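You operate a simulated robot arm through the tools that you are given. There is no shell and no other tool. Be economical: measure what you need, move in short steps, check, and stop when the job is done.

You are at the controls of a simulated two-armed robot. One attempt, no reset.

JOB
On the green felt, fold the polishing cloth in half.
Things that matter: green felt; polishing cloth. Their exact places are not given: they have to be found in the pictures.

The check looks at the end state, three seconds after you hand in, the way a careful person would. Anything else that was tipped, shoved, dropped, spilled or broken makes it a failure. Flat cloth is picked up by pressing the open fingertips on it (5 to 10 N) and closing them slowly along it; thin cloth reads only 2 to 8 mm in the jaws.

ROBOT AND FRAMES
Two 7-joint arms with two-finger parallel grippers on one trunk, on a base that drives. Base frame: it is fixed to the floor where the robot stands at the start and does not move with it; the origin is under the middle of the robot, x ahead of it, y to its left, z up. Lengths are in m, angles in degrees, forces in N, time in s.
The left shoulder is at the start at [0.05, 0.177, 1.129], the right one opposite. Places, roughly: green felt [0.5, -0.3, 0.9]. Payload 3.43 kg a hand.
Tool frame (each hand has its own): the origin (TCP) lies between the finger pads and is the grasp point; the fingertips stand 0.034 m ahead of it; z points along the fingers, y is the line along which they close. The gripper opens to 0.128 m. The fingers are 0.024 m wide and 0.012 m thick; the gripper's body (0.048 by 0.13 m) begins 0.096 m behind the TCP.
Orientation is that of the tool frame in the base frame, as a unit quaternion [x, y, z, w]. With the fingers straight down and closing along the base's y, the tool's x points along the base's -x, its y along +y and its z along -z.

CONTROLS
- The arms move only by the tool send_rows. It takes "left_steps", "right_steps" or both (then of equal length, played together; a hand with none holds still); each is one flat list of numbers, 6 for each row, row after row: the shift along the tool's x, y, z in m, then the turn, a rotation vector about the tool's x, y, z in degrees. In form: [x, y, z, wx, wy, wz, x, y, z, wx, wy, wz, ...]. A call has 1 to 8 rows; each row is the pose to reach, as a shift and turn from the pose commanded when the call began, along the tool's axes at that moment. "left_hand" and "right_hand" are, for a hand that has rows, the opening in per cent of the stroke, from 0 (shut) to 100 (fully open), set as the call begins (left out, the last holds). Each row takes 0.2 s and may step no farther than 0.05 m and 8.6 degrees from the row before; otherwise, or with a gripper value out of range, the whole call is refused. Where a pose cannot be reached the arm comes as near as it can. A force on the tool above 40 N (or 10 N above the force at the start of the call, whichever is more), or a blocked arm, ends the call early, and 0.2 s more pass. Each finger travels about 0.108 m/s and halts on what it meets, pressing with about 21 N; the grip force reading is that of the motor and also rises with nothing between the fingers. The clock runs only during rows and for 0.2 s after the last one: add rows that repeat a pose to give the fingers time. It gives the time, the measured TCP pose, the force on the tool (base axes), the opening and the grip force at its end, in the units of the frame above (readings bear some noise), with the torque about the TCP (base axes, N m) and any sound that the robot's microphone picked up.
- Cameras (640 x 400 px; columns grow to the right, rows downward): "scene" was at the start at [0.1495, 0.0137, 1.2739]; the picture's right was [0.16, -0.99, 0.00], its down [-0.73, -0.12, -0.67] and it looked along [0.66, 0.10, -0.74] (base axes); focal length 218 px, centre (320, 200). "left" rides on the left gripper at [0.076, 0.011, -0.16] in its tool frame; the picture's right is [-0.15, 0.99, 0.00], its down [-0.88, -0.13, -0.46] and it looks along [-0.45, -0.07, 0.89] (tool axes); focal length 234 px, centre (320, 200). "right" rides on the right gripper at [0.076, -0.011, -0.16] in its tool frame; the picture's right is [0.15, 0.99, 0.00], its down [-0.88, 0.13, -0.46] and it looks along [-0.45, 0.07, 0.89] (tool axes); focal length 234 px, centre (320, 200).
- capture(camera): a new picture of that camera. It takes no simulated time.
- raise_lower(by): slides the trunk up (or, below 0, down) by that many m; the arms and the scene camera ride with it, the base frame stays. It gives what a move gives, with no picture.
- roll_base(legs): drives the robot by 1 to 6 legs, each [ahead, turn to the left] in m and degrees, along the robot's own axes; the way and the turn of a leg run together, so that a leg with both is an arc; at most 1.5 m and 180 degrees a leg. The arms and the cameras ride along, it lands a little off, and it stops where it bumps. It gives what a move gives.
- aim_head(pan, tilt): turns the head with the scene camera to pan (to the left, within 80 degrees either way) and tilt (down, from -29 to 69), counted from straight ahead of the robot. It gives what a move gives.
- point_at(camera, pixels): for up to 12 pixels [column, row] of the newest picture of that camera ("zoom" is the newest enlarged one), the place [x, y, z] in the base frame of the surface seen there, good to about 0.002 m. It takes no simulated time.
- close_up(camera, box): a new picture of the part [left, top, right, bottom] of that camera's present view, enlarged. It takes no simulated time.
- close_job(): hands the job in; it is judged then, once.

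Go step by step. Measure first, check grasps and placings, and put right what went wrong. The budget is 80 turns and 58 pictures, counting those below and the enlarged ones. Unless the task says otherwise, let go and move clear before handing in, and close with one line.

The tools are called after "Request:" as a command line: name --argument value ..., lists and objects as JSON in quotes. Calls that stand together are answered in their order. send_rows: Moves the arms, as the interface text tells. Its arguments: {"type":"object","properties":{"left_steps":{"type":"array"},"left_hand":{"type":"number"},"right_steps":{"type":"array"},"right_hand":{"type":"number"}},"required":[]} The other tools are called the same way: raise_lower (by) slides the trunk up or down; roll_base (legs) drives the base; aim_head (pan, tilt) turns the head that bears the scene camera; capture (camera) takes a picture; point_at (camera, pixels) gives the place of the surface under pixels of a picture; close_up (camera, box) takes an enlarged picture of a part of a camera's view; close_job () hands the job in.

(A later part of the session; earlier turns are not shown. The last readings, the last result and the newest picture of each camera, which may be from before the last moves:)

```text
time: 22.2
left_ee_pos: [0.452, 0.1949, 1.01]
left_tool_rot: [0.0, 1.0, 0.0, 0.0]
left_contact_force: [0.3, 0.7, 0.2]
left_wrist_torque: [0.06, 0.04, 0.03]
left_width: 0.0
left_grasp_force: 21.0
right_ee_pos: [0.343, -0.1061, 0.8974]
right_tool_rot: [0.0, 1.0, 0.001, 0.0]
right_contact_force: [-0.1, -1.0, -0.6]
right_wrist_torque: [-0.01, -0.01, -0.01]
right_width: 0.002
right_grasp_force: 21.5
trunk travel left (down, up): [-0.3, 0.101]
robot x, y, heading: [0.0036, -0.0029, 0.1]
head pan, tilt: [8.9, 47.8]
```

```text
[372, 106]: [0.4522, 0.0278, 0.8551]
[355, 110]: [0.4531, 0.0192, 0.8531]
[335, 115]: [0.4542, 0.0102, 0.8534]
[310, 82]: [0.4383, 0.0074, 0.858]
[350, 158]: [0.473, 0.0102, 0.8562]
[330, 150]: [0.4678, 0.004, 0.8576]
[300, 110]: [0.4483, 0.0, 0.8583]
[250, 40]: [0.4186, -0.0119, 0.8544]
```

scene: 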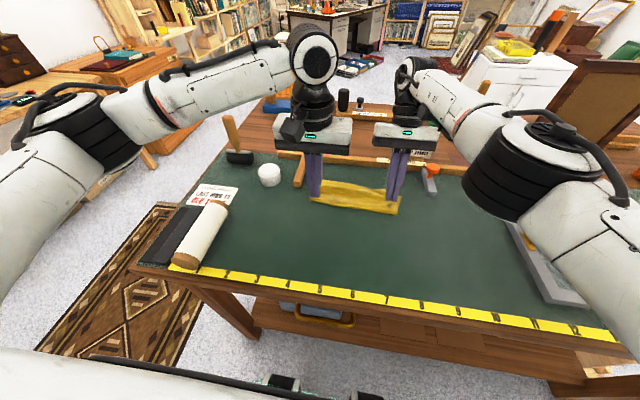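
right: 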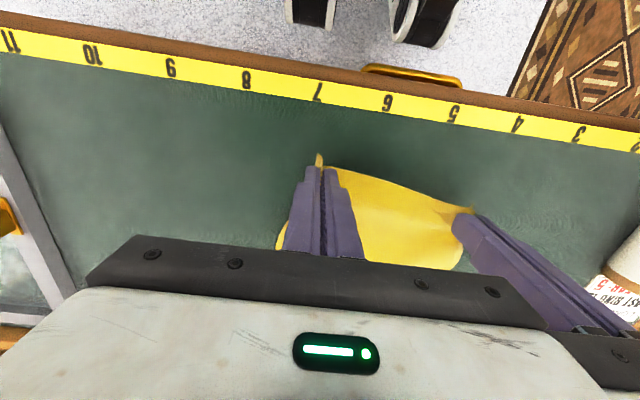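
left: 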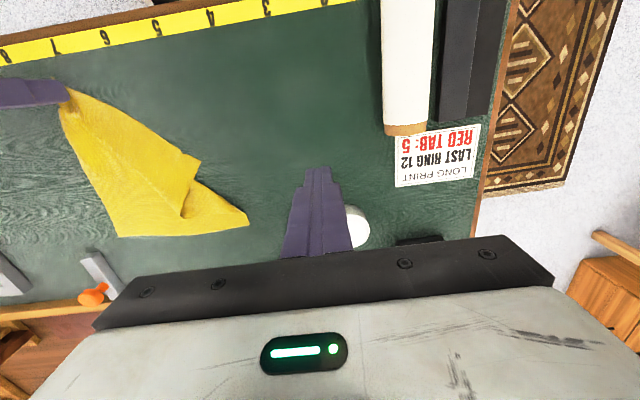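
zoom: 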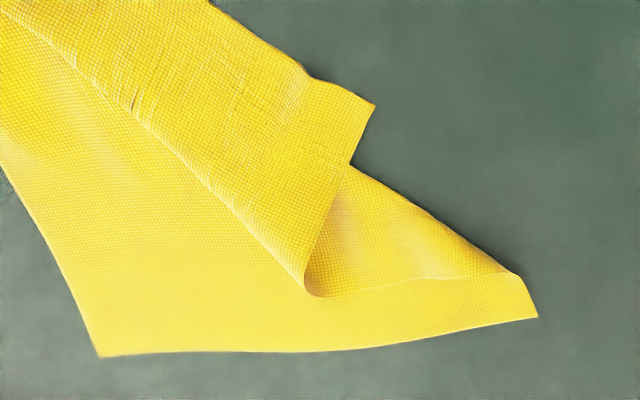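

The corner tip is at about (0.452,0.028). I'll bring the left hand to (0.4545,0.005) with a small opening and descend.

Request:
send_rows --left_steps '[0, -0.04, 0.0, 0, 0, 0, 0, -0.08, 0.01, 0, 0, 0, -0.002, -0.12, 0.03, 0, 0, 0, -0.0025, -0.16, 0.05, 0, 0, 0, -0.0025, -0.1905, 0.0805, 0, 0, 0, -0.0025, -0.1905, 0.105, 0, 0, 0, -0.0025, -0.1905, 0.1195, 0, 0, 0, -0.0025, -0.1905, 0.1195, 0, 0, 0]' --left_hand 23

Request:
close_up --camera "left" --box '[200, 100, 440, 260]'

```text
time: 24.0
left_ee_pos: [0.4522, 0.006, 0.8899]
left_tool_rot: [0.0, 1.0, -0.001, 0.0]
left_contact_force: [-0.2, 0.2, -0.4]
left_wrist_torque: [-0.01, -0.02, -0.01]
left_width: 0.0294
left_grasp_force: 0.0
right_ee_pos: [0.343, -0.1048, 0.8967]
right_tool_rot: [0.0, 1.0, 0.0, -0.001]
right_contact_force: [0.2, -0.4, 0.0]
right_wrist_torque: [-0.02, -0.04, 0.02]
right_width: 0.0019
right_grasp_force: 20.6
trunk travel left (down, up): [-0.3, 0.101]
robot x, y, heading: [0.0014, 0.0012, 0.1]
head pan, tilt: [8.9, 47.8]
```

```text
2.50 times, centred on (320, 180) of left
```

zoom: 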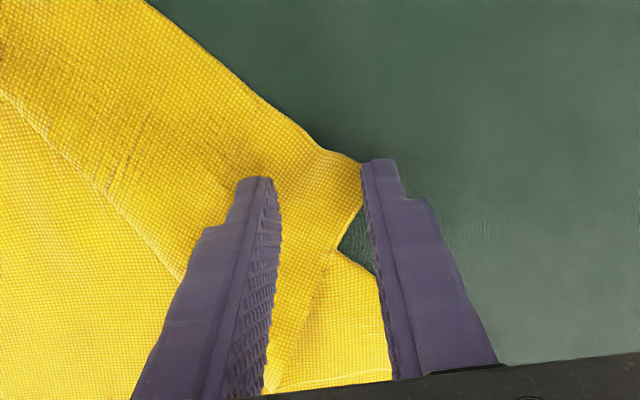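

The corner lies between the fingers. I'll press gently, then close in stages.

Request:
send_rows --left_steps '[0, -0.004, 0, 0, 0, 0, 0, -0.004, 0.0015, 0, 0, 0, 0, -0.004, 0.003, 0, 0, 0, 0, -0.004, 0.003, 0, 0, 0]'

```text
time: 25.0
left_ee_pos: [0.4531, 0.0015, 0.8877]
left_tool_rot: [-0.002, 1.0, -0.001, 0.001]
left_contact_force: [-0.8, 2.4, 12.6]
left_wrist_torque: [-0.14, -0.08, 0.03]
left_width: 0.0284
left_grasp_force: 0.1
right_ee_pos: [0.3422, -0.1032, 0.8973]
right_tool_rot: [0.0, 1.0, 0.0, 0.0]
right_contact_force: [-0.4, 0.1, 0.1]
right_wrist_torque: [0.02, 0.02, -0.01]
right_width: 0.0019
right_grasp_force: 21.1
trunk travel left (down, up): [-0.3, 0.101]
robot x, y, heading: [-0.0029, -0.0009, 0.1]
head pan, tilt: [8.9, 47.8]
```

Request:
send_rows --left_steps '[0, 0, -0.0004, 0, 0, 0]' --left_hand 17

Request:
send_rows --left_steps '[0, 0, 0, 0, 0, 0]' --left_hand 12

Request:
send_rows --left_steps '[0, 0, 0, 0, 0, 0]' --left_hand 8

Request:
send_rows --left_steps '[0, 0, 0, 0, 0, 0]' --left_hand 4

Request:
send_rows --left_steps '[0, 0, 0, 0, 0, 0, 0, 0, 0, 0, 0, 0]' --left_hand 0

Request:
send_rows --left_steps '[0, 0, -0.006, 0, 0, 0, 0, 0, -0.015, 0, 0, 0, 0, 0, -0.03, 0, 0, 0]'

Request:
close_up --camera "left" --box '[200, 100, 440, 260]'

```text
time: 25.4
left_ee_pos: [0.4527, -0.0003, 0.889]
left_tool_rot: [-0.001, 1.0, -0.001, 0.001]
left_contact_force: [0.1, -0.9, 11.3]
left_wrist_torque: [-0.26, -0.06, -0.02]
left_width: 0.0225
left_grasp_force: 0.8
right_ee_pos: [0.3421, -0.1039, 0.8973]
right_tool_rot: [0.0, 1.0, 0.0, 0.0]
right_contact_force: [0.3, 0.5, 0.1]
right_wrist_torque: [-0.01, 0.03, -0.01]
right_width: 0.0018
right_grasp_force: 21.2
trunk travel left (down, up): [-0.3, 0.101]
robot x, y, heading: [0.0, 0.0003, -0.1]
head pan, tilt: [8.9, 47.8]
```

```text
time: 25.8
left_ee_pos: [0.4532, 0.0019, 0.8874]
left_tool_rot: [0.0, 1.0, 0.001, 0.001]
left_contact_force: [-0.5, 1.3, 12.5]
left_wrist_torque: [-0.15, -0.1, -0.01]
left_width: 0.0143
left_grasp_force: 0.0
right_ee_pos: [0.3432, -0.1045, 0.898]
right_tool_rot: [0.0, 1.0, 0.001, 0.001]
right_contact_force: [0.4, 0.5, 0.4]
right_wrist_torque: [0.03, 0.0, -0.01]
right_width: 0.0017
right_grasp_force: 21.1
trunk travel left (down, up): [-0.3, 0.101]
robot x, y, heading: [0.001, 0.0006, 0.1]
head pan, tilt: [8.9, 47.8]
```

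```text
time: 26.2
left_ee_pos: [0.4529, 0.0025, 0.8893]
left_tool_rot: [-0.002, 1.0, 0.0, 0.0]
left_contact_force: [-1.0, 1.9, 13.8]
left_wrist_torque: [-0.17, -0.11, -0.02]
left_width: 0.0094
left_grasp_force: 0.1
right_ee_pos: [0.3436, -0.1044, 0.897]
right_tool_rot: [0.0, 1.0, 0.0, 0.001]
right_contact_force: [-1.2, -0.2, -0.3]
right_wrist_torque: [-0.01, 0.0, -0.01]
right_width: 0.0019
right_grasp_force: 21.4
trunk travel left (down, up): [-0.3, 0.101]
robot x, y, heading: [0.0014, 0.0, 0.1]
head pan, tilt: [8.9, 47.8]
```

```text
time: 26.6
left_ee_pos: [0.4525, 0.0002, 0.8886]
left_tool_rot: [0.0, 1.0, -0.001, 0.0]
left_contact_force: [-0.1, -0.5, 13.3]
left_wrist_torque: [-0.18, -0.12, -0.01]
left_width: 0.0051
left_grasp_force: 0.4
right_ee_pos: [0.3428, -0.1046, 0.8979]
right_tool_rot: [0.0, 1.0, 0.001, 0.0]
right_contact_force: [-0.2, -0.2, 0.0]
right_wrist_torque: [0.01, -0.03, -0.04]
right_width: 0.002
right_grasp_force: 21.1
trunk travel left (down, up): [-0.3, 0.101]
robot x, y, heading: [0.0011, -0.0039, 0.3]
head pan, tilt: [8.9, 47.8]
```

```text
time: 27.2
left_ee_pos: [0.4532, 0.0007, 0.8887]
left_tool_rot: [-0.001, 1.0, 0.0, 0.001]
left_contact_force: [-0.5, -4.0, 13.7]
left_wrist_torque: [-0.25, -0.12, -0.05]
left_width: 0.0021
left_grasp_force: 20.6
right_ee_pos: [0.3436, -0.1053, 0.8969]
right_tool_rot: [0.0, 1.0, 0.0, 0.0]
right_contact_force: [0.3, 0.8, -0.1]
right_wrist_torque: [0.01, -0.02, 0.02]
right_width: 0.0024
right_grasp_force: 20.3
trunk travel left (down, up): [-0.3, 0.101]
robot x, y, heading: [-0.002, -0.0015, 0.2]
head pan, tilt: [8.9, 47.8]
```

```text
time: 28.0
left_ee_pos: [0.4532, 0.0007, 0.9171]
left_tool_rot: [-0.001, 1.0, 0.0, 0.0]
left_contact_force: [-0.3, -1.1, 0.7]
left_wrist_torque: [0.02, -0.01, 0.01]
left_width: 0.0022
left_grasp_force: 21.1
right_ee_pos: [0.3444, -0.1048, 0.8971]
right_tool_rot: [0.0, 1.0, -0.001, 0.0]
right_contact_force: [0.1, -0.2, 0.2]
right_wrist_torque: [0.02, -0.01, -0.03]
right_width: 0.0022
right_grasp_force: 20.9
trunk travel left (down, up): [-0.3, 0.101]
robot x, y, heading: [-0.0014, 0.0029, -0.2]
head pan, tilt: [8.9, 47.8]
```

```text
2.50 times, centred on (320, 180) of left
```

zoom: 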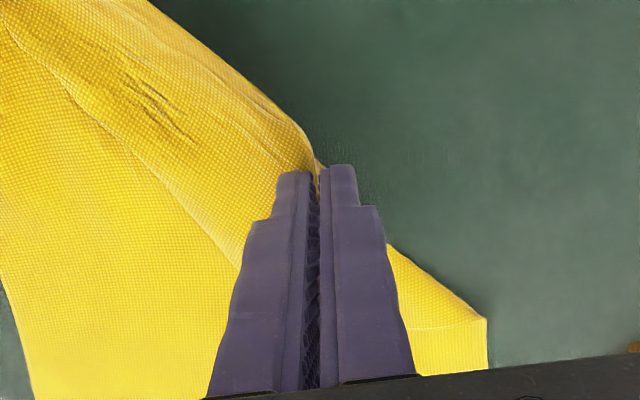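

The left hand holds the corner. I'll carry it back out to the near-left position beside the right hand.

Request:
send_rows --left_steps '[0.015, 0.008, -0.02, 0, 0, 0, 0.03, 0.015, -0.03, 0, 0, 0, 0.045, 0.022, -0.03, 0, 0, 0, 0.06, 0.03, -0.025, 0, 0, 0, 0.075, 0.037, -0.015, 0, 0, 0, 0.09, 0.045, 0.0, 0, 0, 0, 0.09, 0.045, 0.018, 0, 0, 0, 0.09, 0.045, 0.018, 0, 0, 0]'

Request:
capture --camera "scene"

Request:
capture --camera "left"

```text
time: 29.8
left_ee_pos: [0.3633, 0.0455, 0.8999]
left_tool_rot: [-0.001, 1.0, -0.001, 0.0]
left_contact_force: [0.1, -4.7, 0.3]
left_wrist_torque: [-0.16, -0.03, 0.04]
left_width: 0.0022
left_grasp_force: 20.3
right_ee_pos: [0.3427, -0.1048, 0.8969]
right_tool_rot: [0.0, 1.0, 0.0, 0.0]
right_contact_force: [0.1, 4.9, 0.3]
right_wrist_torque: [0.18, 0.0, 0.04]
right_width: 0.002
right_grasp_force: 20.6
trunk travel left (down, up): [-0.3, 0.101]
robot x, y, heading: [-0.0008, -0.0021, 0.0]
head pan, tilt: [8.9, 47.8]
```

```text
24 pictures are left
```

scene: 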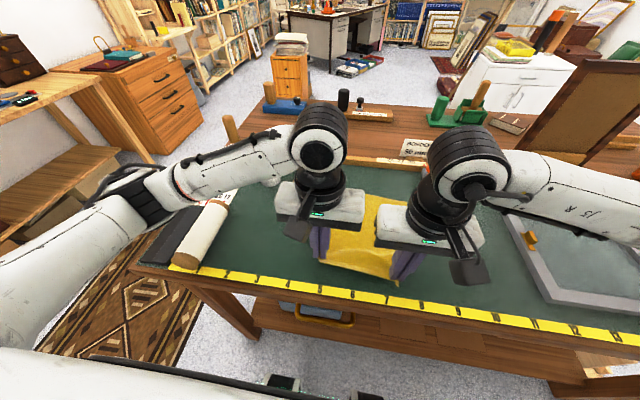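

```text
23 pictures are left
```

left: 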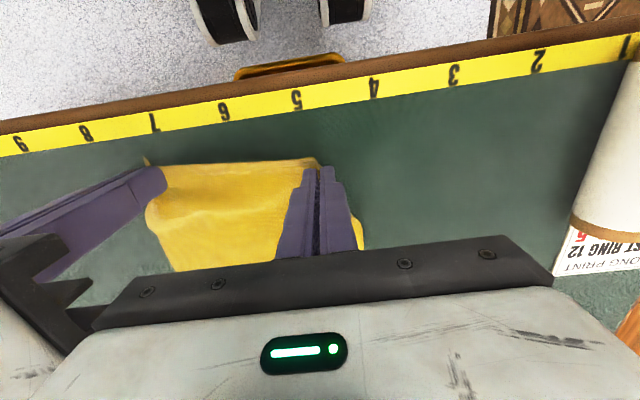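

Both corners are held and lightly taut at 5 N. I'll drag the cloth straight toward the robot by 4 cm so it flattens and the far edge comes well within reach.

Request:
send_rows --left_steps '[0.01, -0.001, 0, 0, 0, 0, 0.02, -0.002, 0, 0, 0, 0, 0.03, -0.002, 0, 0, 0, 0, 0.04, -0.002, 0, 0, 0, 0, 0.045, -0.002, 0, 0, 0, 0, 0.045, -0.002, 0, 0, 0, 0]' --right_steps '[0.008, 0, 0, 0, 0, 0, 0.016, 0, 0, 0, 0, 0, 0.024, 0, 0, 0, 0, 0, 0.03, 0, 0, 0, 0, 0, 0.035, 0, 0, 0, 0, 0, 0.035, 0, 0, 0, 0, 0]'

Request:
close_up --camera "scene" --box '[260, 150, 450, 290]'

```text
time: 31.2
left_ee_pos: [0.3185, 0.0428, 0.8983]
left_tool_rot: [0.0, 1.0, 0.0, 0.0]
left_contact_force: [0.5, -2.6, -0.8]
left_wrist_torque: [-0.08, -0.02, 0.04]
left_width: 0.002
left_grasp_force: 20.7
right_ee_pos: [0.3069, -0.1026, 0.896]
right_tool_rot: [0.0, 1.0, 0.001, 0.0]
right_contact_force: [0.6, 1.9, -0.2]
right_wrist_torque: [0.05, 0.03, 0.0]
right_width: 0.0021
right_grasp_force: 21.1
trunk travel left (down, up): [-0.3, 0.101]
robot x, y, heading: [-0.0015, -0.0046, -0.4]
head pan, tilt: [8.9, 47.8]
```

```text
2.86 times, centred on (355, 220) of scene
```

zoom: 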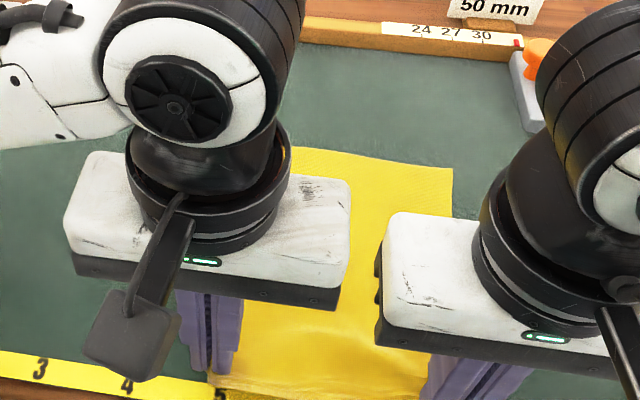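

Request:
point_at --camera "zoom" --pixels '[[295, 150], [330, 152], [400, 161], [450, 170], [450, 210], [300, 330], [340, 330], [350, 380]]'

```text
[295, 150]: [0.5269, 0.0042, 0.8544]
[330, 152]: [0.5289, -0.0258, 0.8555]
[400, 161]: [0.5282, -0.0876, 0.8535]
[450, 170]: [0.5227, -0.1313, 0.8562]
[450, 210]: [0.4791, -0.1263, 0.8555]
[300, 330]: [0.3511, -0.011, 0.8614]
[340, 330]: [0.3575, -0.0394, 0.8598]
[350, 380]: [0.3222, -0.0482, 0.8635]
```

The far edge is now straight at x≈0.528, with the right corner at (0.523,-0.131), and the near hold points are at x≈0.31. I'll carry the edge up a full-radius arc to the middle.

Request:
send_rows --left_steps '[-0.0015, 0, -0.0295, 0, 0, 0, -0.0195, 0, -0.0605, 0, 0, 0, -0.047, 0, -0.0835, 0, 0, 0, -0.0715, 0, -0.0935, 0, 0, 0, -0.0985, 0, -0.0975, 0, 0, 0, -0.0985, 0, -0.0975, 0, 0, 0]' --right_steps '[-0.002, 0, -0.0295, 0, 0, 0, -0.02, 0, -0.0605, 0, 0, 0, -0.049, 0, -0.0835, 0, 0, 0, -0.074, 0, -0.0935, 0, 0, 0, -0.102, 0, -0.0975, 0, 0, 0, -0.102, 0, -0.0975, 0, 0, 0]'

Request:
close_up --camera "scene" --box '[260, 130, 450, 270]'

Request:
close_up --camera "right" --box '[200, 100, 520, 300]'

```text
time: 32.6
left_ee_pos: [0.4172, 0.0436, 0.9974]
left_tool_rot: [0.0, 1.0, 0.0, 0.0]
left_contact_force: [0.7, -1.0, -0.3]
left_wrist_torque: [0.0, -0.03, 0.02]
left_width: 0.0022
left_grasp_force: 20.9
right_ee_pos: [0.4087, -0.1006, 0.9938]
right_tool_rot: [0.0, 1.0, 0.0, 0.001]
right_contact_force: [0.2, 0.9, 0.7]
right_wrist_torque: [0.06, 0.02, 0.04]
right_width: 0.0022
right_grasp_force: 21.4
trunk travel left (down, up): [-0.3, 0.101]
robot x, y, heading: [0.0018, 0.0007, 0.1]
head pan, tilt: [8.9, 47.8]
```

```text
2.86 times, centred on (355, 200) of scene
```

zoom: 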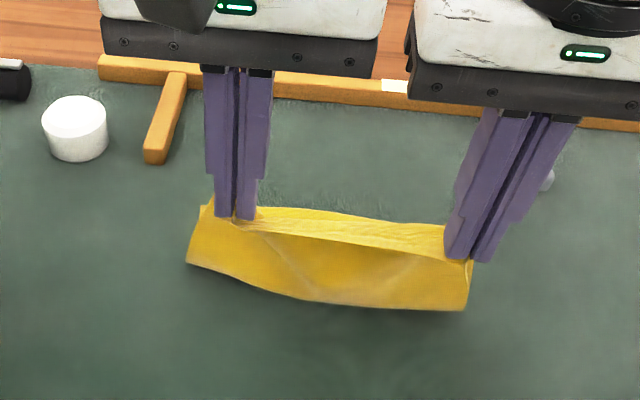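

```text
2.00 times, centred on (360, 200) of right
```

zoom: 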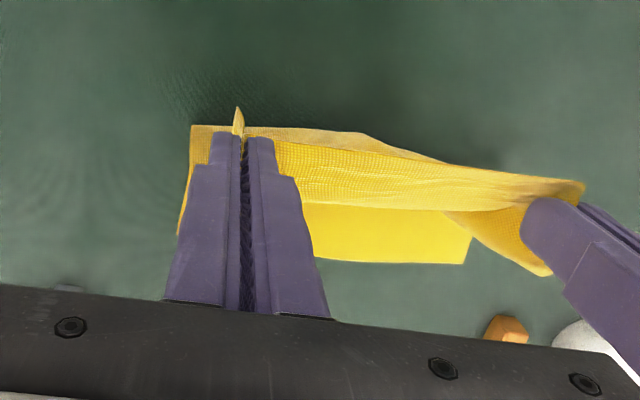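

The fold stands well. I'll measure the far-left corner at (467,262) and the far edge in this zoom.

Request:
point_at --camera "zoom" --pixels '[[466, 260], [468, 240], [330, 257], [400, 261], [545, 272], [182, 230], [470, 225]]'

```text
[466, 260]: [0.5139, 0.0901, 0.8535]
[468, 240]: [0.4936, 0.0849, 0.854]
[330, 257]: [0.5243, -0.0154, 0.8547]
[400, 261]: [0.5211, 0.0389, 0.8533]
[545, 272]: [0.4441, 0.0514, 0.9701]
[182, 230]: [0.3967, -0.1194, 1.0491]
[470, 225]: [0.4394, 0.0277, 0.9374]
```

The far edge runs (0.514,0.090)–(0.524,-0.015)–(0.523,-0.131). I'll lay the near edge down on it along the arc with a slight forward pull and only 15° of tilt.

Request:
send_rows --left_steps '[-0.027, 0.001, 0.004, 0, 3, 0, -0.053, 0.002, 0.014, 0, 6, 0, -0.075, 0.003, 0.03, 0, 9, 0, -0.093, 0.004, 0.052, 0, 12, 0, -0.1015, 0.005, 0.069, 0, 15, 0, -0.105, 0.006, 0.086, 0, 15, 0, -0.107, 0.006, 0.1, 0, 15, 0, -0.107, 0.006, 0.1, 0, 15, 0]' --right_steps '[-0.031, 0, 0.004, 0, 3, 0, -0.06, 0, 0.014, 0, 6, 0, -0.085, 0, 0.03, 0, 9, 0, -0.105, 0, 0.051, 0, 12, 0, -0.115, 0, 0.068, 0, 15, 0, -0.119, 0, 0.085, 0, 15, 0, -0.121, 0, 0.098, 0, 15, 0, -0.121, 0, 0.098, 0, 15, 0]'

Request:
close_up --camera "scene" --box '[260, 130, 450, 270]'

Request:
close_up --camera "right" --box '[200, 100, 520, 300]'

```text
time: 34.4
left_ee_pos: [0.5238, 0.0496, 0.897]
left_tool_rot: [0.0, 0.991, -0.001, -0.13]
left_contact_force: [2.5, -13.5, -0.7]
left_wrist_torque: [-0.36, -0.14, 0.34]
left_width: 0.0023
left_grasp_force: 21.1
right_ee_pos: [0.5305, -0.1023, 0.8956]
right_tool_rot: [-0.001, 0.992, 0.0, -0.13]
right_contact_force: [-3.5, 14.1, 1.3]
right_wrist_torque: [0.52, 0.11, -0.02]
right_width: 0.0019
right_grasp_force: 20.7
trunk travel left (down, up): [-0.3, 0.101]
robot x, y, heading: [-0.0012, 0.0033, 0.2]
head pan, tilt: [8.9, 47.8]
```

```text
2.86 times, centred on (355, 200) of scene
```

zoom: 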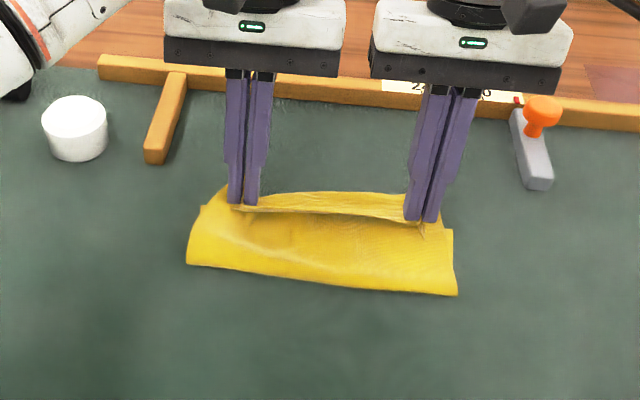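

```text
2.00 times, centred on (360, 200) of right
```

zoom: 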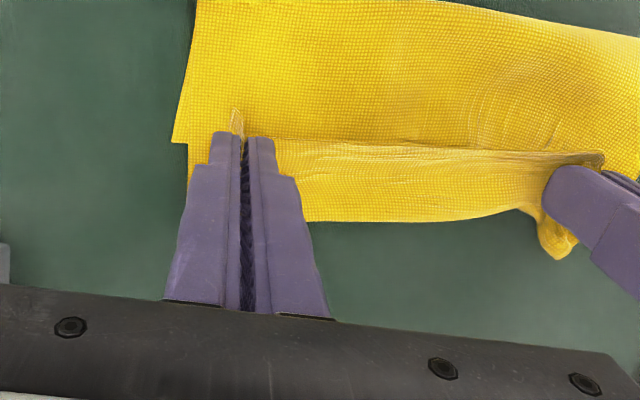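

Much better. I'll measure whether the strip ahead of the fingers is the bottom layer or a doubled-back loop.

Request:
point_at --camera "zoom" --pixels '[[400, 142], [400, 158], [400, 180], [400, 205], [400, 218], [320, 215], [500, 210], [560, 245], [400, 120], [400, 60], [175, 140], [190, 160]]'

Request:
close_up --camera "scene" --box '[310, 180, 410, 230]'

```text
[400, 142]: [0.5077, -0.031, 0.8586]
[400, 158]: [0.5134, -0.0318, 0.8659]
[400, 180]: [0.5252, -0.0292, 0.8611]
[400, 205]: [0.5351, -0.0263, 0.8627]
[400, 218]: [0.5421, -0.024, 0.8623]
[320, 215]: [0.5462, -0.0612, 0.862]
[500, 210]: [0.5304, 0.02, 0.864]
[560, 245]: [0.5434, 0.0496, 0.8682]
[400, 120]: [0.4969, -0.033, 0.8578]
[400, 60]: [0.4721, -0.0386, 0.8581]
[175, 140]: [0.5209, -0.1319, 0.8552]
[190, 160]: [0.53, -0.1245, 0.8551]
```

```text
6.40 times, centred on (360, 205) of scene
```

zoom: 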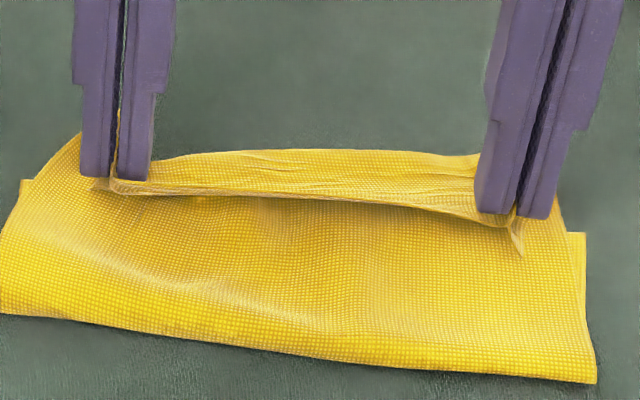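

There's still a 3 cm doubled-back loop: it reaches x=0.542 and returns to 0.511. I'll go back up to mid-arc to unroll it, then come over again with a tauter arc and release from a small height.

Request:
send_rows --left_steps '[0.0065, -0.002, -0.0242, 0, 0, 0, 0.0226, -0.003, -0.0457, 0, 0, 0, 0.0484, -0.003, -0.0647, 0, 0, 0, 0.0818, -0.003, -0.0734, 0, 0, 0, 0.1164, -0.003, -0.0672, 0, 0, 0, 0.1164, -0.003, -0.0672, 0, 0, 0]' --right_steps '[0.0065, 0, -0.0242, 0, 0, 0, 0.0246, 0, -0.0452, 0, 0, 0, 0.0542, 0, -0.0632, 0, 0, 0, 0.0914, 0, -0.0708, 0, 0, 0, 0.1309, 0, -0.0633, 0, 0, 0, 0.1309, 0, -0.0633, 0, 0, 0]'

Request:
close_up --camera "scene" --box '[260, 130, 450, 270]'

Request:
close_up --camera "right" --box '[200, 100, 520, 300]'

```text
time: 35.8
left_ee_pos: [0.4289, 0.0471, 0.993]
left_tool_rot: [-0.001, 0.992, 0.0, -0.13]
left_contact_force: [-0.2, -9.2, -1.8]
left_wrist_torque: [-0.25, -0.04, 0.24]
left_width: 0.0022
left_grasp_force: 20.9
right_ee_pos: [0.4181, -0.1039, 0.9907]
right_tool_rot: [0.001, 0.991, -0.001, -0.131]
right_contact_force: [-0.6, 8.9, 1.5]
right_wrist_torque: [0.33, 0.02, -0.03]
right_width: 0.002
right_grasp_force: 20.1
trunk travel left (down, up): [-0.3, 0.101]
robot x, y, heading: [0.0018, -0.0017, -0.2]
head pan, tilt: [8.9, 47.8]
```

```text
2.86 times, centred on (355, 200) of scene
```

zoom: 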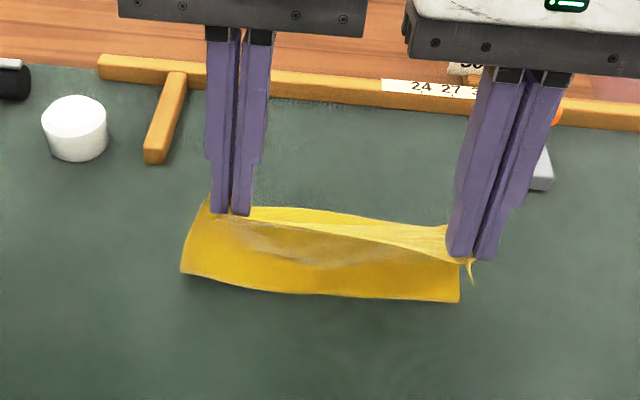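

```text
2.00 times, centred on (360, 200) of right
```

zoom: 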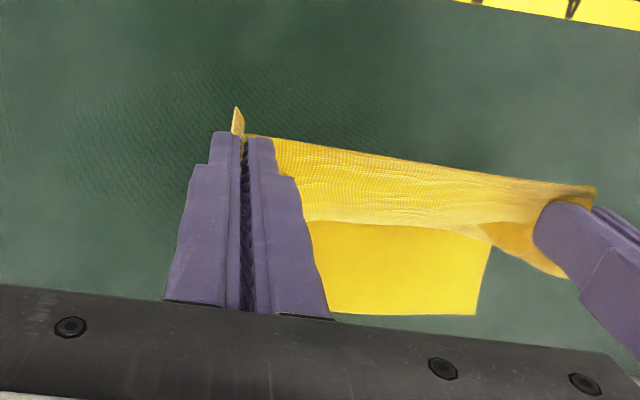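

Request:
point_at --camera "zoom" --pixels '[[474, 312], [340, 310], [488, 245], [400, 312], [330, 215], [450, 224]]'

Request:
close_up --camera "left" --box '[120, 100, 440, 300]'

```text
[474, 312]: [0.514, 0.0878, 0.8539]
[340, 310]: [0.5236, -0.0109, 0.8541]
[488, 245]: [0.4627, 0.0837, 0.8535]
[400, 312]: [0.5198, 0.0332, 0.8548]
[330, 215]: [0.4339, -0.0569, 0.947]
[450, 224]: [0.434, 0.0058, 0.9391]
```

```text
2.00 times, centred on (280, 200) of left
```

zoom: 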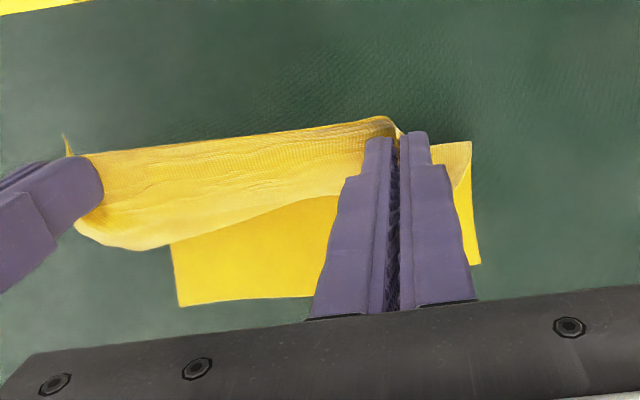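

The far edge hasn't moved, with its left corner at (0.514,0.088). I'll go over again on a higher, tauter arc and stop about 3.5 cm above the far edge.

Request:
send_rows --left_steps '[-0.0179, -0.001, -0.0144, 0, 2, 0, -0.041, -0.002, -0.0168, 0, 4, 0, -0.0661, -0.002, -0.0097, 0, 6, 0, -0.0894, -0.002, 0.0073, 0, 8, 0, -0.1034, -0.002, 0.0279, 0, 10, 0, -0.1092, -0.002, 0.046, 0, 10, 0, -0.1092, -0.002, 0.046, 0, 10, 0]' --right_steps '[-0.0198, 0, -0.0169, 0, 2, 0, -0.0461, 0, -0.0204, 0, 4, 0, -0.0739, 0, -0.014, 0, 6, 0, -0.1, 0, 0.0021, 0, 8, 0, -0.1187, 0, 0.0214, 0, 10, 0, -0.1256, 0, 0.0393, 0, 10, 0, -0.1256, 0, 0.0393, 0, 10, 0]'

Request:
close_up --camera "scene" --box '[290, 150, 430, 250]'

```text
time: 37.4
left_ee_pos: [0.5233, 0.0445, 0.9208]
left_tool_rot: [0.0, 0.976, 0.0, -0.216]
left_contact_force: [2.2, -7.1, -1.3]
left_wrist_torque: [-0.13, -0.04, 0.17]
left_width: 0.002
left_grasp_force: 21.2
right_ee_pos: [0.5299, -0.1036, 0.9194]
right_tool_rot: [-0.001, 0.976, 0.0, -0.216]
right_contact_force: [-2.3, 7.0, 1.3]
right_wrist_torque: [0.24, 0.08, -0.07]
right_width: 0.0022
right_grasp_force: 21.2
trunk travel left (down, up): [-0.3, 0.101]
robot x, y, heading: [-0.0015, 0.0047, -0.2]
head pan, tilt: [8.9, 47.8]
```

```text
4.00 times, centred on (360, 200) of scene
```

zoom: 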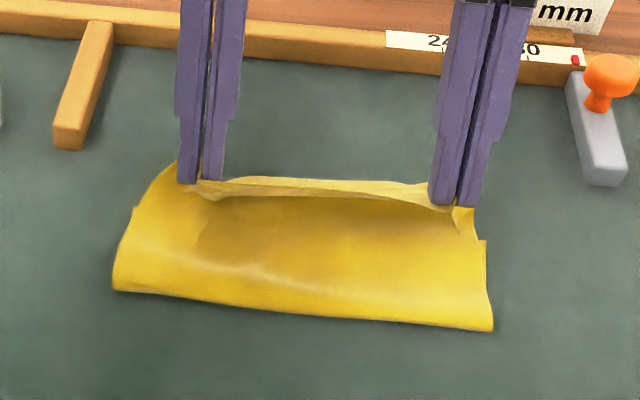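

A small loop remains ahead of the fingers. I'll pull forward 14 mm at this height to take it out and look before releasing.

Request:
send_rows --left_steps '[-0.0063, 0, -0.003, 0, 0, 0, -0.0127, 0, -0.0059, 0, 0, 0, -0.0127, 0, -0.0059, 0, 0, 0]' --right_steps '[-0.0063, 0, -0.003, 0, 0, 0, -0.0127, 0, -0.0059, 0, 0, 0, -0.0127, 0, -0.0059, 0, 0, 0]'

Request:
close_up --camera "right" --box '[200, 100, 520, 300]'

```text
time: 38.2
left_ee_pos: [0.529, 0.0447, 0.92]
left_tool_rot: [0.0, 0.976, 0.0, -0.216]
left_contact_force: [3.0, -9.0, -0.7]
left_wrist_torque: [-0.2, -0.07, 0.27]
left_width: 0.0021
left_grasp_force: 20.8
left hand out of reach, approached as far as the arm can: row 2, 3
right_ee_pos: [0.5445, -0.1049, 0.9201]
right_tool_rot: [-0.001, 0.976, 0.0, -0.216]
right_contact_force: [-1.0, 9.7, 1.0]
right_wrist_torque: [0.31, 0.13, -0.01]
right_width: 0.002
right_grasp_force: 20.9
trunk travel left (down, up): [-0.3, 0.101]
robot x, y, heading: [0.0008, 0.0019, 0.0]
head pan, tilt: [8.9, 47.8]
```

```text
2.00 times, centred on (360, 200) of right
```

zoom: 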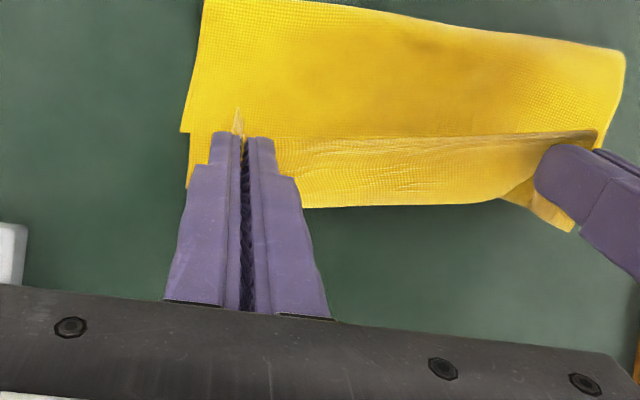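

The fingers lock a 2–3 cm band of cloth, so the flap can't unroll while held. I'll set it down with the hands at x≈0.47 and release. Then I'll flip the loose flap forward with closed fingers, so its edge lands at about 0.52.

Request:
send_rows --left_steps '[0.0109, -0.001, 0.0116, 0, -6.25, 0, 0.0218, -0.002, 0.0231, 0, -12.5, 0, 0.0327, -0.003, 0.0347, 0, -18.75, 0, 0.0436, -0.004, 0.0463, 0, -25, 0, 0.0436, -0.004, 0.0463, 0, -25, 0]' --right_steps '[0.013, 0, 0.0126, 0, -6.25, 0, 0.0261, 0, 0.0251, 0, -12.5, 0, 0.0391, 0, 0.0377, 0, -18.75, 0, 0.0522, 0, 0.0503, 0, -25, 0, 0.0522, 0, 0.0503, 0, -25, 0]'

Request:
send_rows --left_steps '[0, 0, 0, 0, 0, 0, 0, 0, 0, 0, 0, 0, 0, 0, -0.02, 0, 0, 0, 0, 0, -0.05, 0, 0, 0, 0, 0.04, -0.08, 0, 0, 0, 0, 0.08, -0.1, 0, 0, 0]' --right_steps '[0, 0, 0, 0, 0, 0, 0, 0, 0, 0, 0, 0, 0, 0, -0.02, 0, 0, 0, 0, 0, -0.05, 0, 0, 0, 0, -0.04, -0.08, 0, 0, 0, 0, -0.08, -0.1, 0, 0, 0]' --left_hand 14 --right_hand 14

Request:
close_up --camera "scene" --box '[290, 150, 430, 250]'

```text
time: 39.4
left_ee_pos: [0.4707, 0.0401, 0.8982]
left_tool_rot: [-0.002, 1.0, 0.0, 0.0]
left_contact_force: [-0.4, -3.1, -0.2]
left_wrist_torque: [-0.08, -0.01, 0.04]
left_width: 0.0023
left_grasp_force: 21.0
left hand out of reach, approached as far as the arm can: row 1
right_ee_pos: [0.4765, -0.1043, 0.8956]
right_tool_rot: [0.0, 1.0, -0.001, 0.001]
right_contact_force: [-0.8, 3.5, -0.3]
right_wrist_torque: [0.12, 0.02, 0.05]
right_width: 0.002
right_grasp_force: 20.5
trunk travel left (down, up): [-0.3, 0.101]
robot x, y, heading: [-0.0014, 0.001, 0.1]
head pan, tilt: [8.9, 47.8]
```

```text
time: 40.8
left_ee_pos: [0.4692, 0.1209, 0.9974]
left_tool_rot: [0.0, 1.0, 0.0, 0.0]
left_contact_force: [-0.3, 0.0, -1.0]
left_wrist_torque: [0.01, 0.0, -0.02]
left_width: 0.0178
left_grasp_force: 0.1
right_ee_pos: [0.4774, -0.1844, 0.9961]
right_tool_rot: [0.0, 1.0, 0.0, 0.0]
right_contact_force: [0.3, -0.6, 0.3]
right_wrist_torque: [-0.01, -0.04, -0.01]
right_width: 0.018
right_grasp_force: 0.0
trunk travel left (down, up): [-0.3, 0.101]
robot x, y, heading: [-0.0, -0.0026, -0.0]
head pan, tilt: [8.9, 47.8]
```

```text
4.00 times, centred on (360, 200) of scene
```

zoom: 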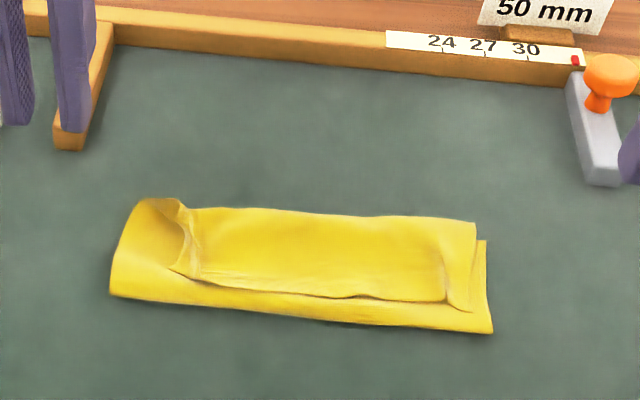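

The hands are off. The flap's free edge lies near the fold line, at zoom rows 278–300. I'll measure it.

Request:
point_at --camera "zoom" --pixels '[[185, 272], [250, 285], [350, 296], [440, 300], [460, 306], [350, 215], [210, 210], [470, 226], [150, 215], [112, 292], [488, 328], [485, 245]]'

Request:
capture --camera "left"

```text
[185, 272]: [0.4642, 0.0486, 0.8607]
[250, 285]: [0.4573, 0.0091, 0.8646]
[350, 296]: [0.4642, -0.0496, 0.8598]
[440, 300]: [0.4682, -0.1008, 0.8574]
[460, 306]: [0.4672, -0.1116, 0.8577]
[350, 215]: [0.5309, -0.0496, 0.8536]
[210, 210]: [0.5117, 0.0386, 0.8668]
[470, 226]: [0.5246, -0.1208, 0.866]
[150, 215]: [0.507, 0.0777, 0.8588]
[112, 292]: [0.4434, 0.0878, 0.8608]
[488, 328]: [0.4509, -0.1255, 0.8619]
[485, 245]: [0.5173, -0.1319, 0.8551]
```

```text
10 pictures are left
```

left: 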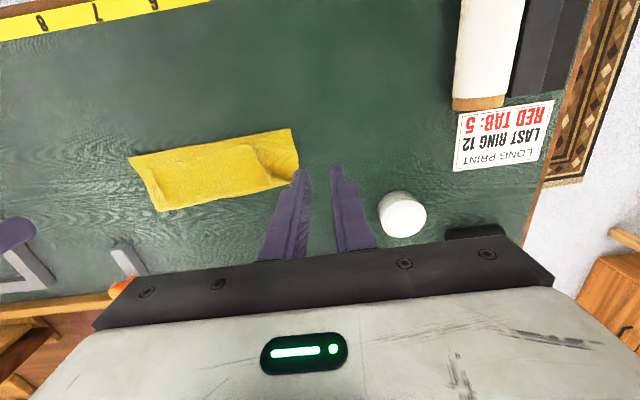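

The flap is about 6 cm long: its edge is at x≈0.465, the loop front at 0.525 and the fold at 0.447. I'll place the fingers just behind the flap's edge and sweep forward to flip it over.

Request:
send_rows --left_steps '[0.0082, -0.029, 0.022, 0, 0, 0, 0.0163, -0.058, 0.044, 0, 0, 0, 0.0245, -0.0865, 0.067, 0, 0, 0, 0.0245, -0.0865, 0.09, 0, 0, 0, 0.0245, -0.0865, 0.1035, 0, 0, 0, 0.0245, -0.0865, 0.1035, 0, 0, 0]' --right_steps '[0.01, 0.0265, 0.022, 0, 0, 0, 0.02, 0.053, 0.044, 0, 0, 0, 0.03, 0.0795, 0.066, 0, 0, 0, 0.03, 0.0795, 0.09, 0, 0, 0, 0.03, 0.0795, 0.1025, 0, 0, 0, 0.03, 0.0795, 0.1025, 0, 0, 0]'

```text
time: 42.2
left_ee_pos: [0.4482, 0.034, 0.8949]
left_tool_rot: [-0.001, 1.0, -0.001, 0.002]
left_contact_force: [-0.1, -1.1, 4.9]
left_wrist_torque: [0.05, 0.0, -0.01]
left_width: 0.0179
left_grasp_force: 0.1
right_ee_pos: [0.4462, -0.1036, 0.8926]
right_tool_rot: [0.0, 1.0, 0.0, -0.001]
right_contact_force: [0.2, -0.8, -0.3]
right_wrist_torque: [0.0, 0.02, 0.03]
right_width: 0.0177
right_grasp_force: 0.1
trunk travel left (down, up): [-0.3, 0.101]
robot x, y, heading: [0.0049, -0.0034, 0.1]
head pan, tilt: [8.9, 47.8]
```

The left hand touches at 5 N and the right just skims. I'll raise the left 1 mm and sweep both forward, rising gradually.

Request:
send_rows --left_steps '[-0.01, 0, -0.0012, 0, 0, 0, -0.022, 0, -0.003, 0, 0, 0, -0.035, 0, -0.007, 0, 0, 0, -0.05, 0, -0.012, 0, 0, 0, -0.065, 0, -0.017, 0, 0, 0, -0.082, 0, -0.021, 0, 0, 0, -0.1, 0, -0.022, 0, 0, 0, -0.12, 0, -0.018, 0, 0, 0]' --right_steps '[-0.01, 0, 0, 0, 0, 0, -0.022, 0, -0.002, 0, 0, 0, -0.035, 0, -0.006, 0, 0, 0, -0.05, 0, -0.011, 0, 0, 0, -0.065, 0, -0.016, 0, 0, 0, -0.082, 0, -0.02, 0, 0, 0, -0.1, 0, -0.021, 0, 0, 0, -0.12, 0, -0.017, 0, 0, 0]'

Request:
close_up --camera "scene" --box '[290, 150, 430, 250]'

```text
time: 44.0
left_ee_pos: [0.5674, 0.0339, 0.9113]
left_tool_rot: [0.0, 1.0, 0.0, 0.0]
left_contact_force: [0.2, -0.7, -0.9]
left_wrist_torque: [0.0, -0.01, -0.01]
left_width: 0.0182
left_grasp_force: 0.0
right_ee_pos: [0.5674, -0.1029, 0.9098]
right_tool_rot: [0.0, 1.0, 0.0, 0.0]
right_contact_force: [-0.5, 0.2, 0.2]
right_wrist_torque: [0.04, 0.01, -0.04]
right_width: 0.0179
right_grasp_force: 0.0
trunk travel left (down, up): [-0.3, 0.101]
robot x, y, heading: [0.0029, 0.0033, -0.0]
head pan, tilt: [8.9, 47.8]
```

```text
4.00 times, centred on (360, 200) of scene
```

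zoom: 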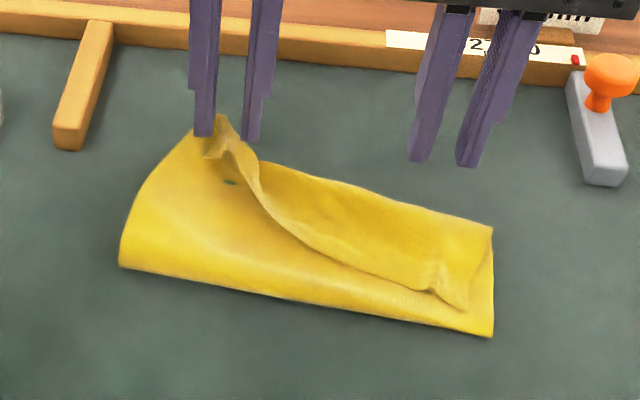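

The left part flipped forward, but the right flap slipped under the fingers. I'll measure it before repeating the right sweep lower.

Request:
point_at --camera "zoom" --pixels '[[462, 303], [432, 285], [380, 275], [320, 250], [260, 195], [215, 125], [215, 152], [490, 330], [488, 235], [380, 195], [125, 262], [455, 318]]'

```text
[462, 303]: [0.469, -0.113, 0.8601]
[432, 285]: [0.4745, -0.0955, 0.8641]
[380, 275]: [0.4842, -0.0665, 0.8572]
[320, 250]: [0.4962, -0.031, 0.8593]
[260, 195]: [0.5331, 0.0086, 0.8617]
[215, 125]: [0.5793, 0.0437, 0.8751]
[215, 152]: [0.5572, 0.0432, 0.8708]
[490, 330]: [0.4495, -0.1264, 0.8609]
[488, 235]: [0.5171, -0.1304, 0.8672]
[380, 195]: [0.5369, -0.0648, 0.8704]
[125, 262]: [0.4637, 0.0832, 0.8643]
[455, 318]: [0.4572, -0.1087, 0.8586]
```

I'll lift the right hand back behind its flap and set it a bit lower than before.

Request:
send_rows --right_steps '[0, 0, -0.04, 0, 0, 0, 0.042, 0.004, -0.04, 0, 0, 0, 0.084, 0.008, -0.04, 0, 0, 0, 0.124, 0.008, -0.03, 0, 0, 0, 0.124, 0.008, 0.01, 0, 0, 0, 0.124, 0.008, 0.02, 0, 0, 0, 0.124, 0.008, 0.02, 0, 0, 0]'

```text
time: 45.6
left_ee_pos: [0.5675, 0.0337, 0.9119]
left_tool_rot: [-0.001, 1.0, 0.001, 0.0]
left_contact_force: [-0.7, 0.2, -0.2]
left_wrist_torque: [0.01, 0.0, -0.01]
left_width: 0.0183
left_grasp_force: 0.2
right_ee_pos: [0.4432, -0.095, 0.8887]
right_tool_rot: [0.0, 1.0, 0.0, 0.0]
right_contact_force: [0.0, -1.4, 0.0]
right_wrist_torque: [0.0, 0.03, 0.0]
right_width: 0.0177
right_grasp_force: 0.0
trunk travel left (down, up): [-0.3, 0.101]
robot x, y, heading: [-0.0011, 0.001, -0.1]
head pan, tilt: [8.9, 47.8]
```

There's no contact, because the fingers sit right at the fold. I'll hop forward 10 mm onto the middle layer, then sweep, staying low longer.

Request:
send_rows --right_steps '[0, 0, -0.008, 0, 0, 0, -0.0095, 0, -0.006, 0, 0, 0, -0.0095, 0, -0.0005, 0, 0, 0, -0.02, 0, -0.0003, 0, 0, 0, -0.032, 0, -0.001, 0, 0, 0, -0.045, 0, -0.003, 0, 0, 0, -0.058, 0, -0.007, 0, 0, 0, -0.07, 0, -0.012, 0, 0, 0]'

Request:
close_up --camera "scene" --box '[290, 150, 430, 250]'

```text
time: 47.4
left_ee_pos: [0.5668, 0.0335, 0.9107]
left_tool_rot: [0.0, 1.0, -0.001, 0.0]
left_contact_force: [-1.4, -0.1, -0.2]
left_wrist_torque: [0.02, 0.0, 0.04]
left_width: 0.0178
left_grasp_force: 0.1
right_ee_pos: [0.5144, -0.095, 0.9014]
right_tool_rot: [-0.001, 1.0, 0.0, 0.001]
right_contact_force: [0.4, 0.5, 0.6]
right_wrist_torque: [-0.02, -0.01, -0.04]
right_width: 0.0179
right_grasp_force: 0.0
trunk travel left (down, up): [-0.3, 0.101]
robot x, y, heading: [0.0006, 0.0033, -0.0]
head pan, tilt: [8.9, 47.8]
```

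```text
4.00 times, centred on (360, 200) of scene
```

zoom: 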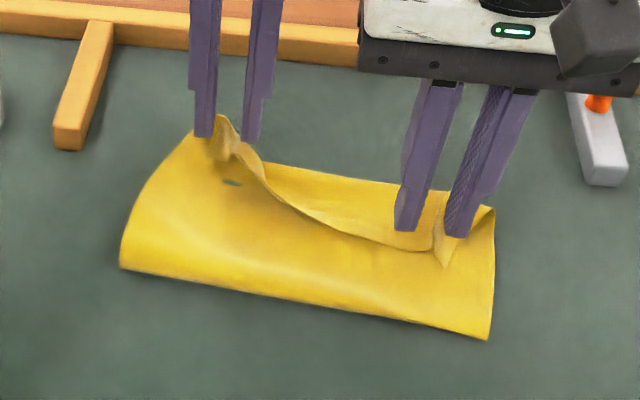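

It's working: the right flap is being rolled forward. I'll continue the sweep to x≈0.575.

Request:
send_rows --right_steps '[-0.012, 0, -0.003, 0, 0, 0, -0.024, 0, -0.005, 0, 0, 0, -0.036, 0, -0.005, 0, 0, 0, -0.048, 0, -0.003, 0, 0, 0, -0.06, 0, 0.002, 0, 0, 0, -0.066, 0, 0.006, 0, 0, 0]'

Request:
close_up --camera "scene" --box '[290, 150, 430, 250]'

```text
time: 47.9
left_ee_pos: [0.5703, 0.039, 0.913]
left_tool_rot: [-0.014, 1.0, 0.001, 0.005]
left_contact_force: [2.2, -0.6, -0.1]
left_wrist_torque: [0.01, 0.24, 0.14]
left_width: 0.0177
left_grasp_force: 0.1
right_ee_pos: [0.5238, -0.0916, 0.9049]
right_tool_rot: [-0.013, 1.0, -0.001, -0.005]
right_contact_force: [-1.2, 0.7, 0.2]
right_wrist_torque: [0.01, -0.25, 0.12]
right_width: 0.0179
right_grasp_force: 0.0
trunk travel left (down, up): [-0.3, 0.101]
robot x, y, heading: [-0.0002, 0.0034, 0.1]
head pan, tilt: [8.9, 47.8]
stopped in row 2 (left hand): the force on the tool passed its limit (the readings are from after the stop); the commanded pose is now the measured one
```

```text
4.00 times, centred on (360, 200) of scene
```

zoom: 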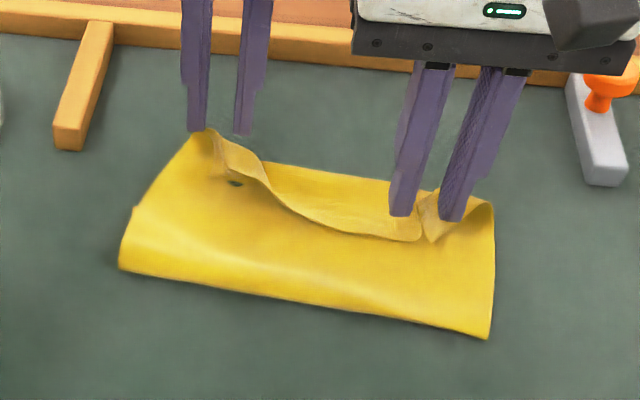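

The two gripper bodies brushed at a spacing of 0.13 m. I'll move the left hand out sideways first and then finish the right sweep.

Request:
send_rows --left_steps '[0, 0.02, -0.03, 0, 0, 0, 0, 0.06, -0.05, 0, 0, 0, 0, 0.09, -0.06, 0, 0, 0, 0, 0.09, -0.06, 0, 0, 0, 0, 0.09, -0.06, 0, 0, 0, 0, 0.09, -0.06, 0, 0, 0, 0, 0.09, -0.06, 0, 0, 0, 0, 0.09, -0.06, 0, 0, 0]' --right_steps '[0, 0, 0, 0, 0, 0, 0, 0, 0, 0, 0, 0, -0.011, -0.003, -0.002, 0, 0, 0, -0.022, -0.003, -0.003, 0, 0, 0, -0.034, -0.003, -0.003, 0, 0, 0, -0.046, -0.003, -0.001, 0, 0, 0, -0.056, -0.003, 0.003, 0, 0, 0, -0.064, -0.003, 0.008, 0, 0, 0]'

Request:
capture --camera "scene"

```text
time: 49.7
left_ee_pos: [0.5683, 0.1287, 0.9696]
left_tool_rot: [-0.013, 1.0, 0.0, 0.003]
left_contact_force: [0.4, -0.3, 0.1]
left_wrist_torque: [-0.02, -0.01, 0.02]
left_width: 0.0179
left_grasp_force: 0.2
right_ee_pos: [0.5899, -0.0935, 0.896]
right_tool_rot: [-0.012, 1.0, 0.0, -0.006]
right_contact_force: [0.2, 0.3, 0.9]
right_wrist_torque: [-0.01, -0.04, -0.01]
right_width: 0.0177
right_grasp_force: 0.0
trunk travel left (down, up): [-0.3, 0.101]
robot x, y, heading: [-0.0029, 0.0026, -0.2]
head pan, tilt: [8.9, 47.8]
```

```text
6 pictures are left
```

scene: 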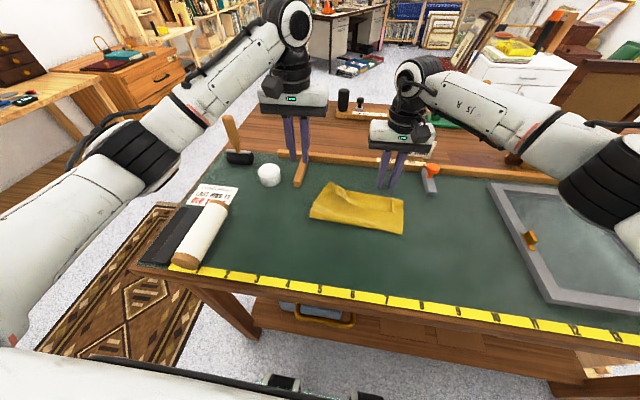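

The cloth is now visible beyond the hands. I'll take one close-up to see the shape.

Request:
close_up --camera "scene" --box '[300, 175, 420, 245]'

```text
5.33 times, centred on (360, 210) of scene
```

zoom: 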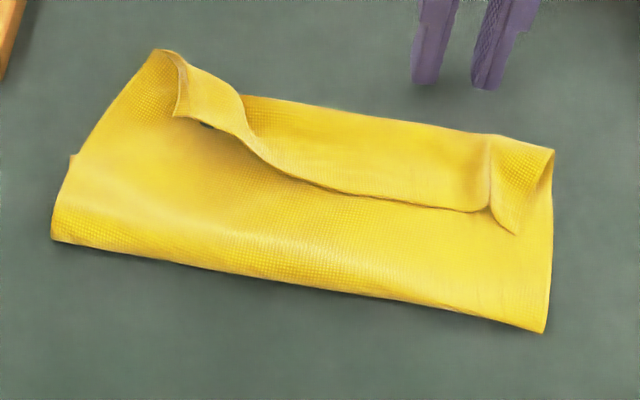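

Request:
point_at --camera "zoom" --pixels '[[155, 55], [180, 110], [250, 145], [330, 192], [430, 205], [512, 230], [548, 155], [400, 120], [250, 100], [55, 235], [542, 328], [75, 160]]'

```text
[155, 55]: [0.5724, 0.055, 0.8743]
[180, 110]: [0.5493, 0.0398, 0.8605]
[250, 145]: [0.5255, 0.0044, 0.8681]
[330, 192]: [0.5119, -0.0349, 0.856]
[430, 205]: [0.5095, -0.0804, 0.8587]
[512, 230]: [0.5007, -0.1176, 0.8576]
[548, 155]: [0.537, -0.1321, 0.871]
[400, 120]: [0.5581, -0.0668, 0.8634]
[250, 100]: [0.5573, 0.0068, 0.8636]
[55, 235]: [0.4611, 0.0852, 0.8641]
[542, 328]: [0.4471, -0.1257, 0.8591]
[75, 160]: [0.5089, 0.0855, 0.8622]
```

The flap edge is now at x≈0.50–0.55 and still points back. I'll sweep again with the right hand fully open, so its two fingers push both ends of the flap together, and stay low. The left hand moves well aside.

Request:
send_rows --left_steps '[0.03, 0.02, -0.02, 0, 0, 0, 0.06, 0.04, -0.03, 0, 0, 0, 0.09, 0.06, -0.03, 0, 0, 0, 0.09, 0.06, -0.03, 0, 0, 0, 0.09, 0.06, -0.03, 0, 0, 0, 0.09, 0.06, -0.03, 0, 0, 0, 0.09, 0.06, -0.03, 0, 0, 0]' --right_steps '[0, 0, -0.045, 0, 0, 0, 0.035, 0.018, -0.054, 0, 0, 0, 0.075, 0.036, -0.054, 0, 0, 0, 0.1115, 0.054, -0.054, 0, 0, 0, 0.1115, 0.054, -0.02, 0, 0, 0, 0.1115, 0.054, 0.0045, 0, 0, 0, 0.1115, 0.054, 0.0045, 0, 0, 0]' --right_hand 100

```text
time: 51.3
left_ee_pos: [0.4749, 0.1863, 1.0009]
left_tool_rot: [-0.013, 1.0, 0.0, 0.003]
left_contact_force: [-0.5, 0.6, -0.2]
left_wrist_torque: [0.0, 0.01, 0.0]
left_width: 0.0179
left_grasp_force: 0.1
right_ee_pos: [0.4767, -0.0427, 0.8926]
right_tool_rot: [-0.013, 1.0, -0.001, -0.005]
right_contact_force: [-0.5, 0.4, 0.1]
right_wrist_torque: [0.02, 0.0, -0.04]
right_width: 0.1282
right_grasp_force: 0.0
trunk travel left (down, up): [-0.3, 0.101]
robot x, y, heading: [0.0014, -0.002, -0.1]
head pan, tilt: [8.9, 47.8]
```

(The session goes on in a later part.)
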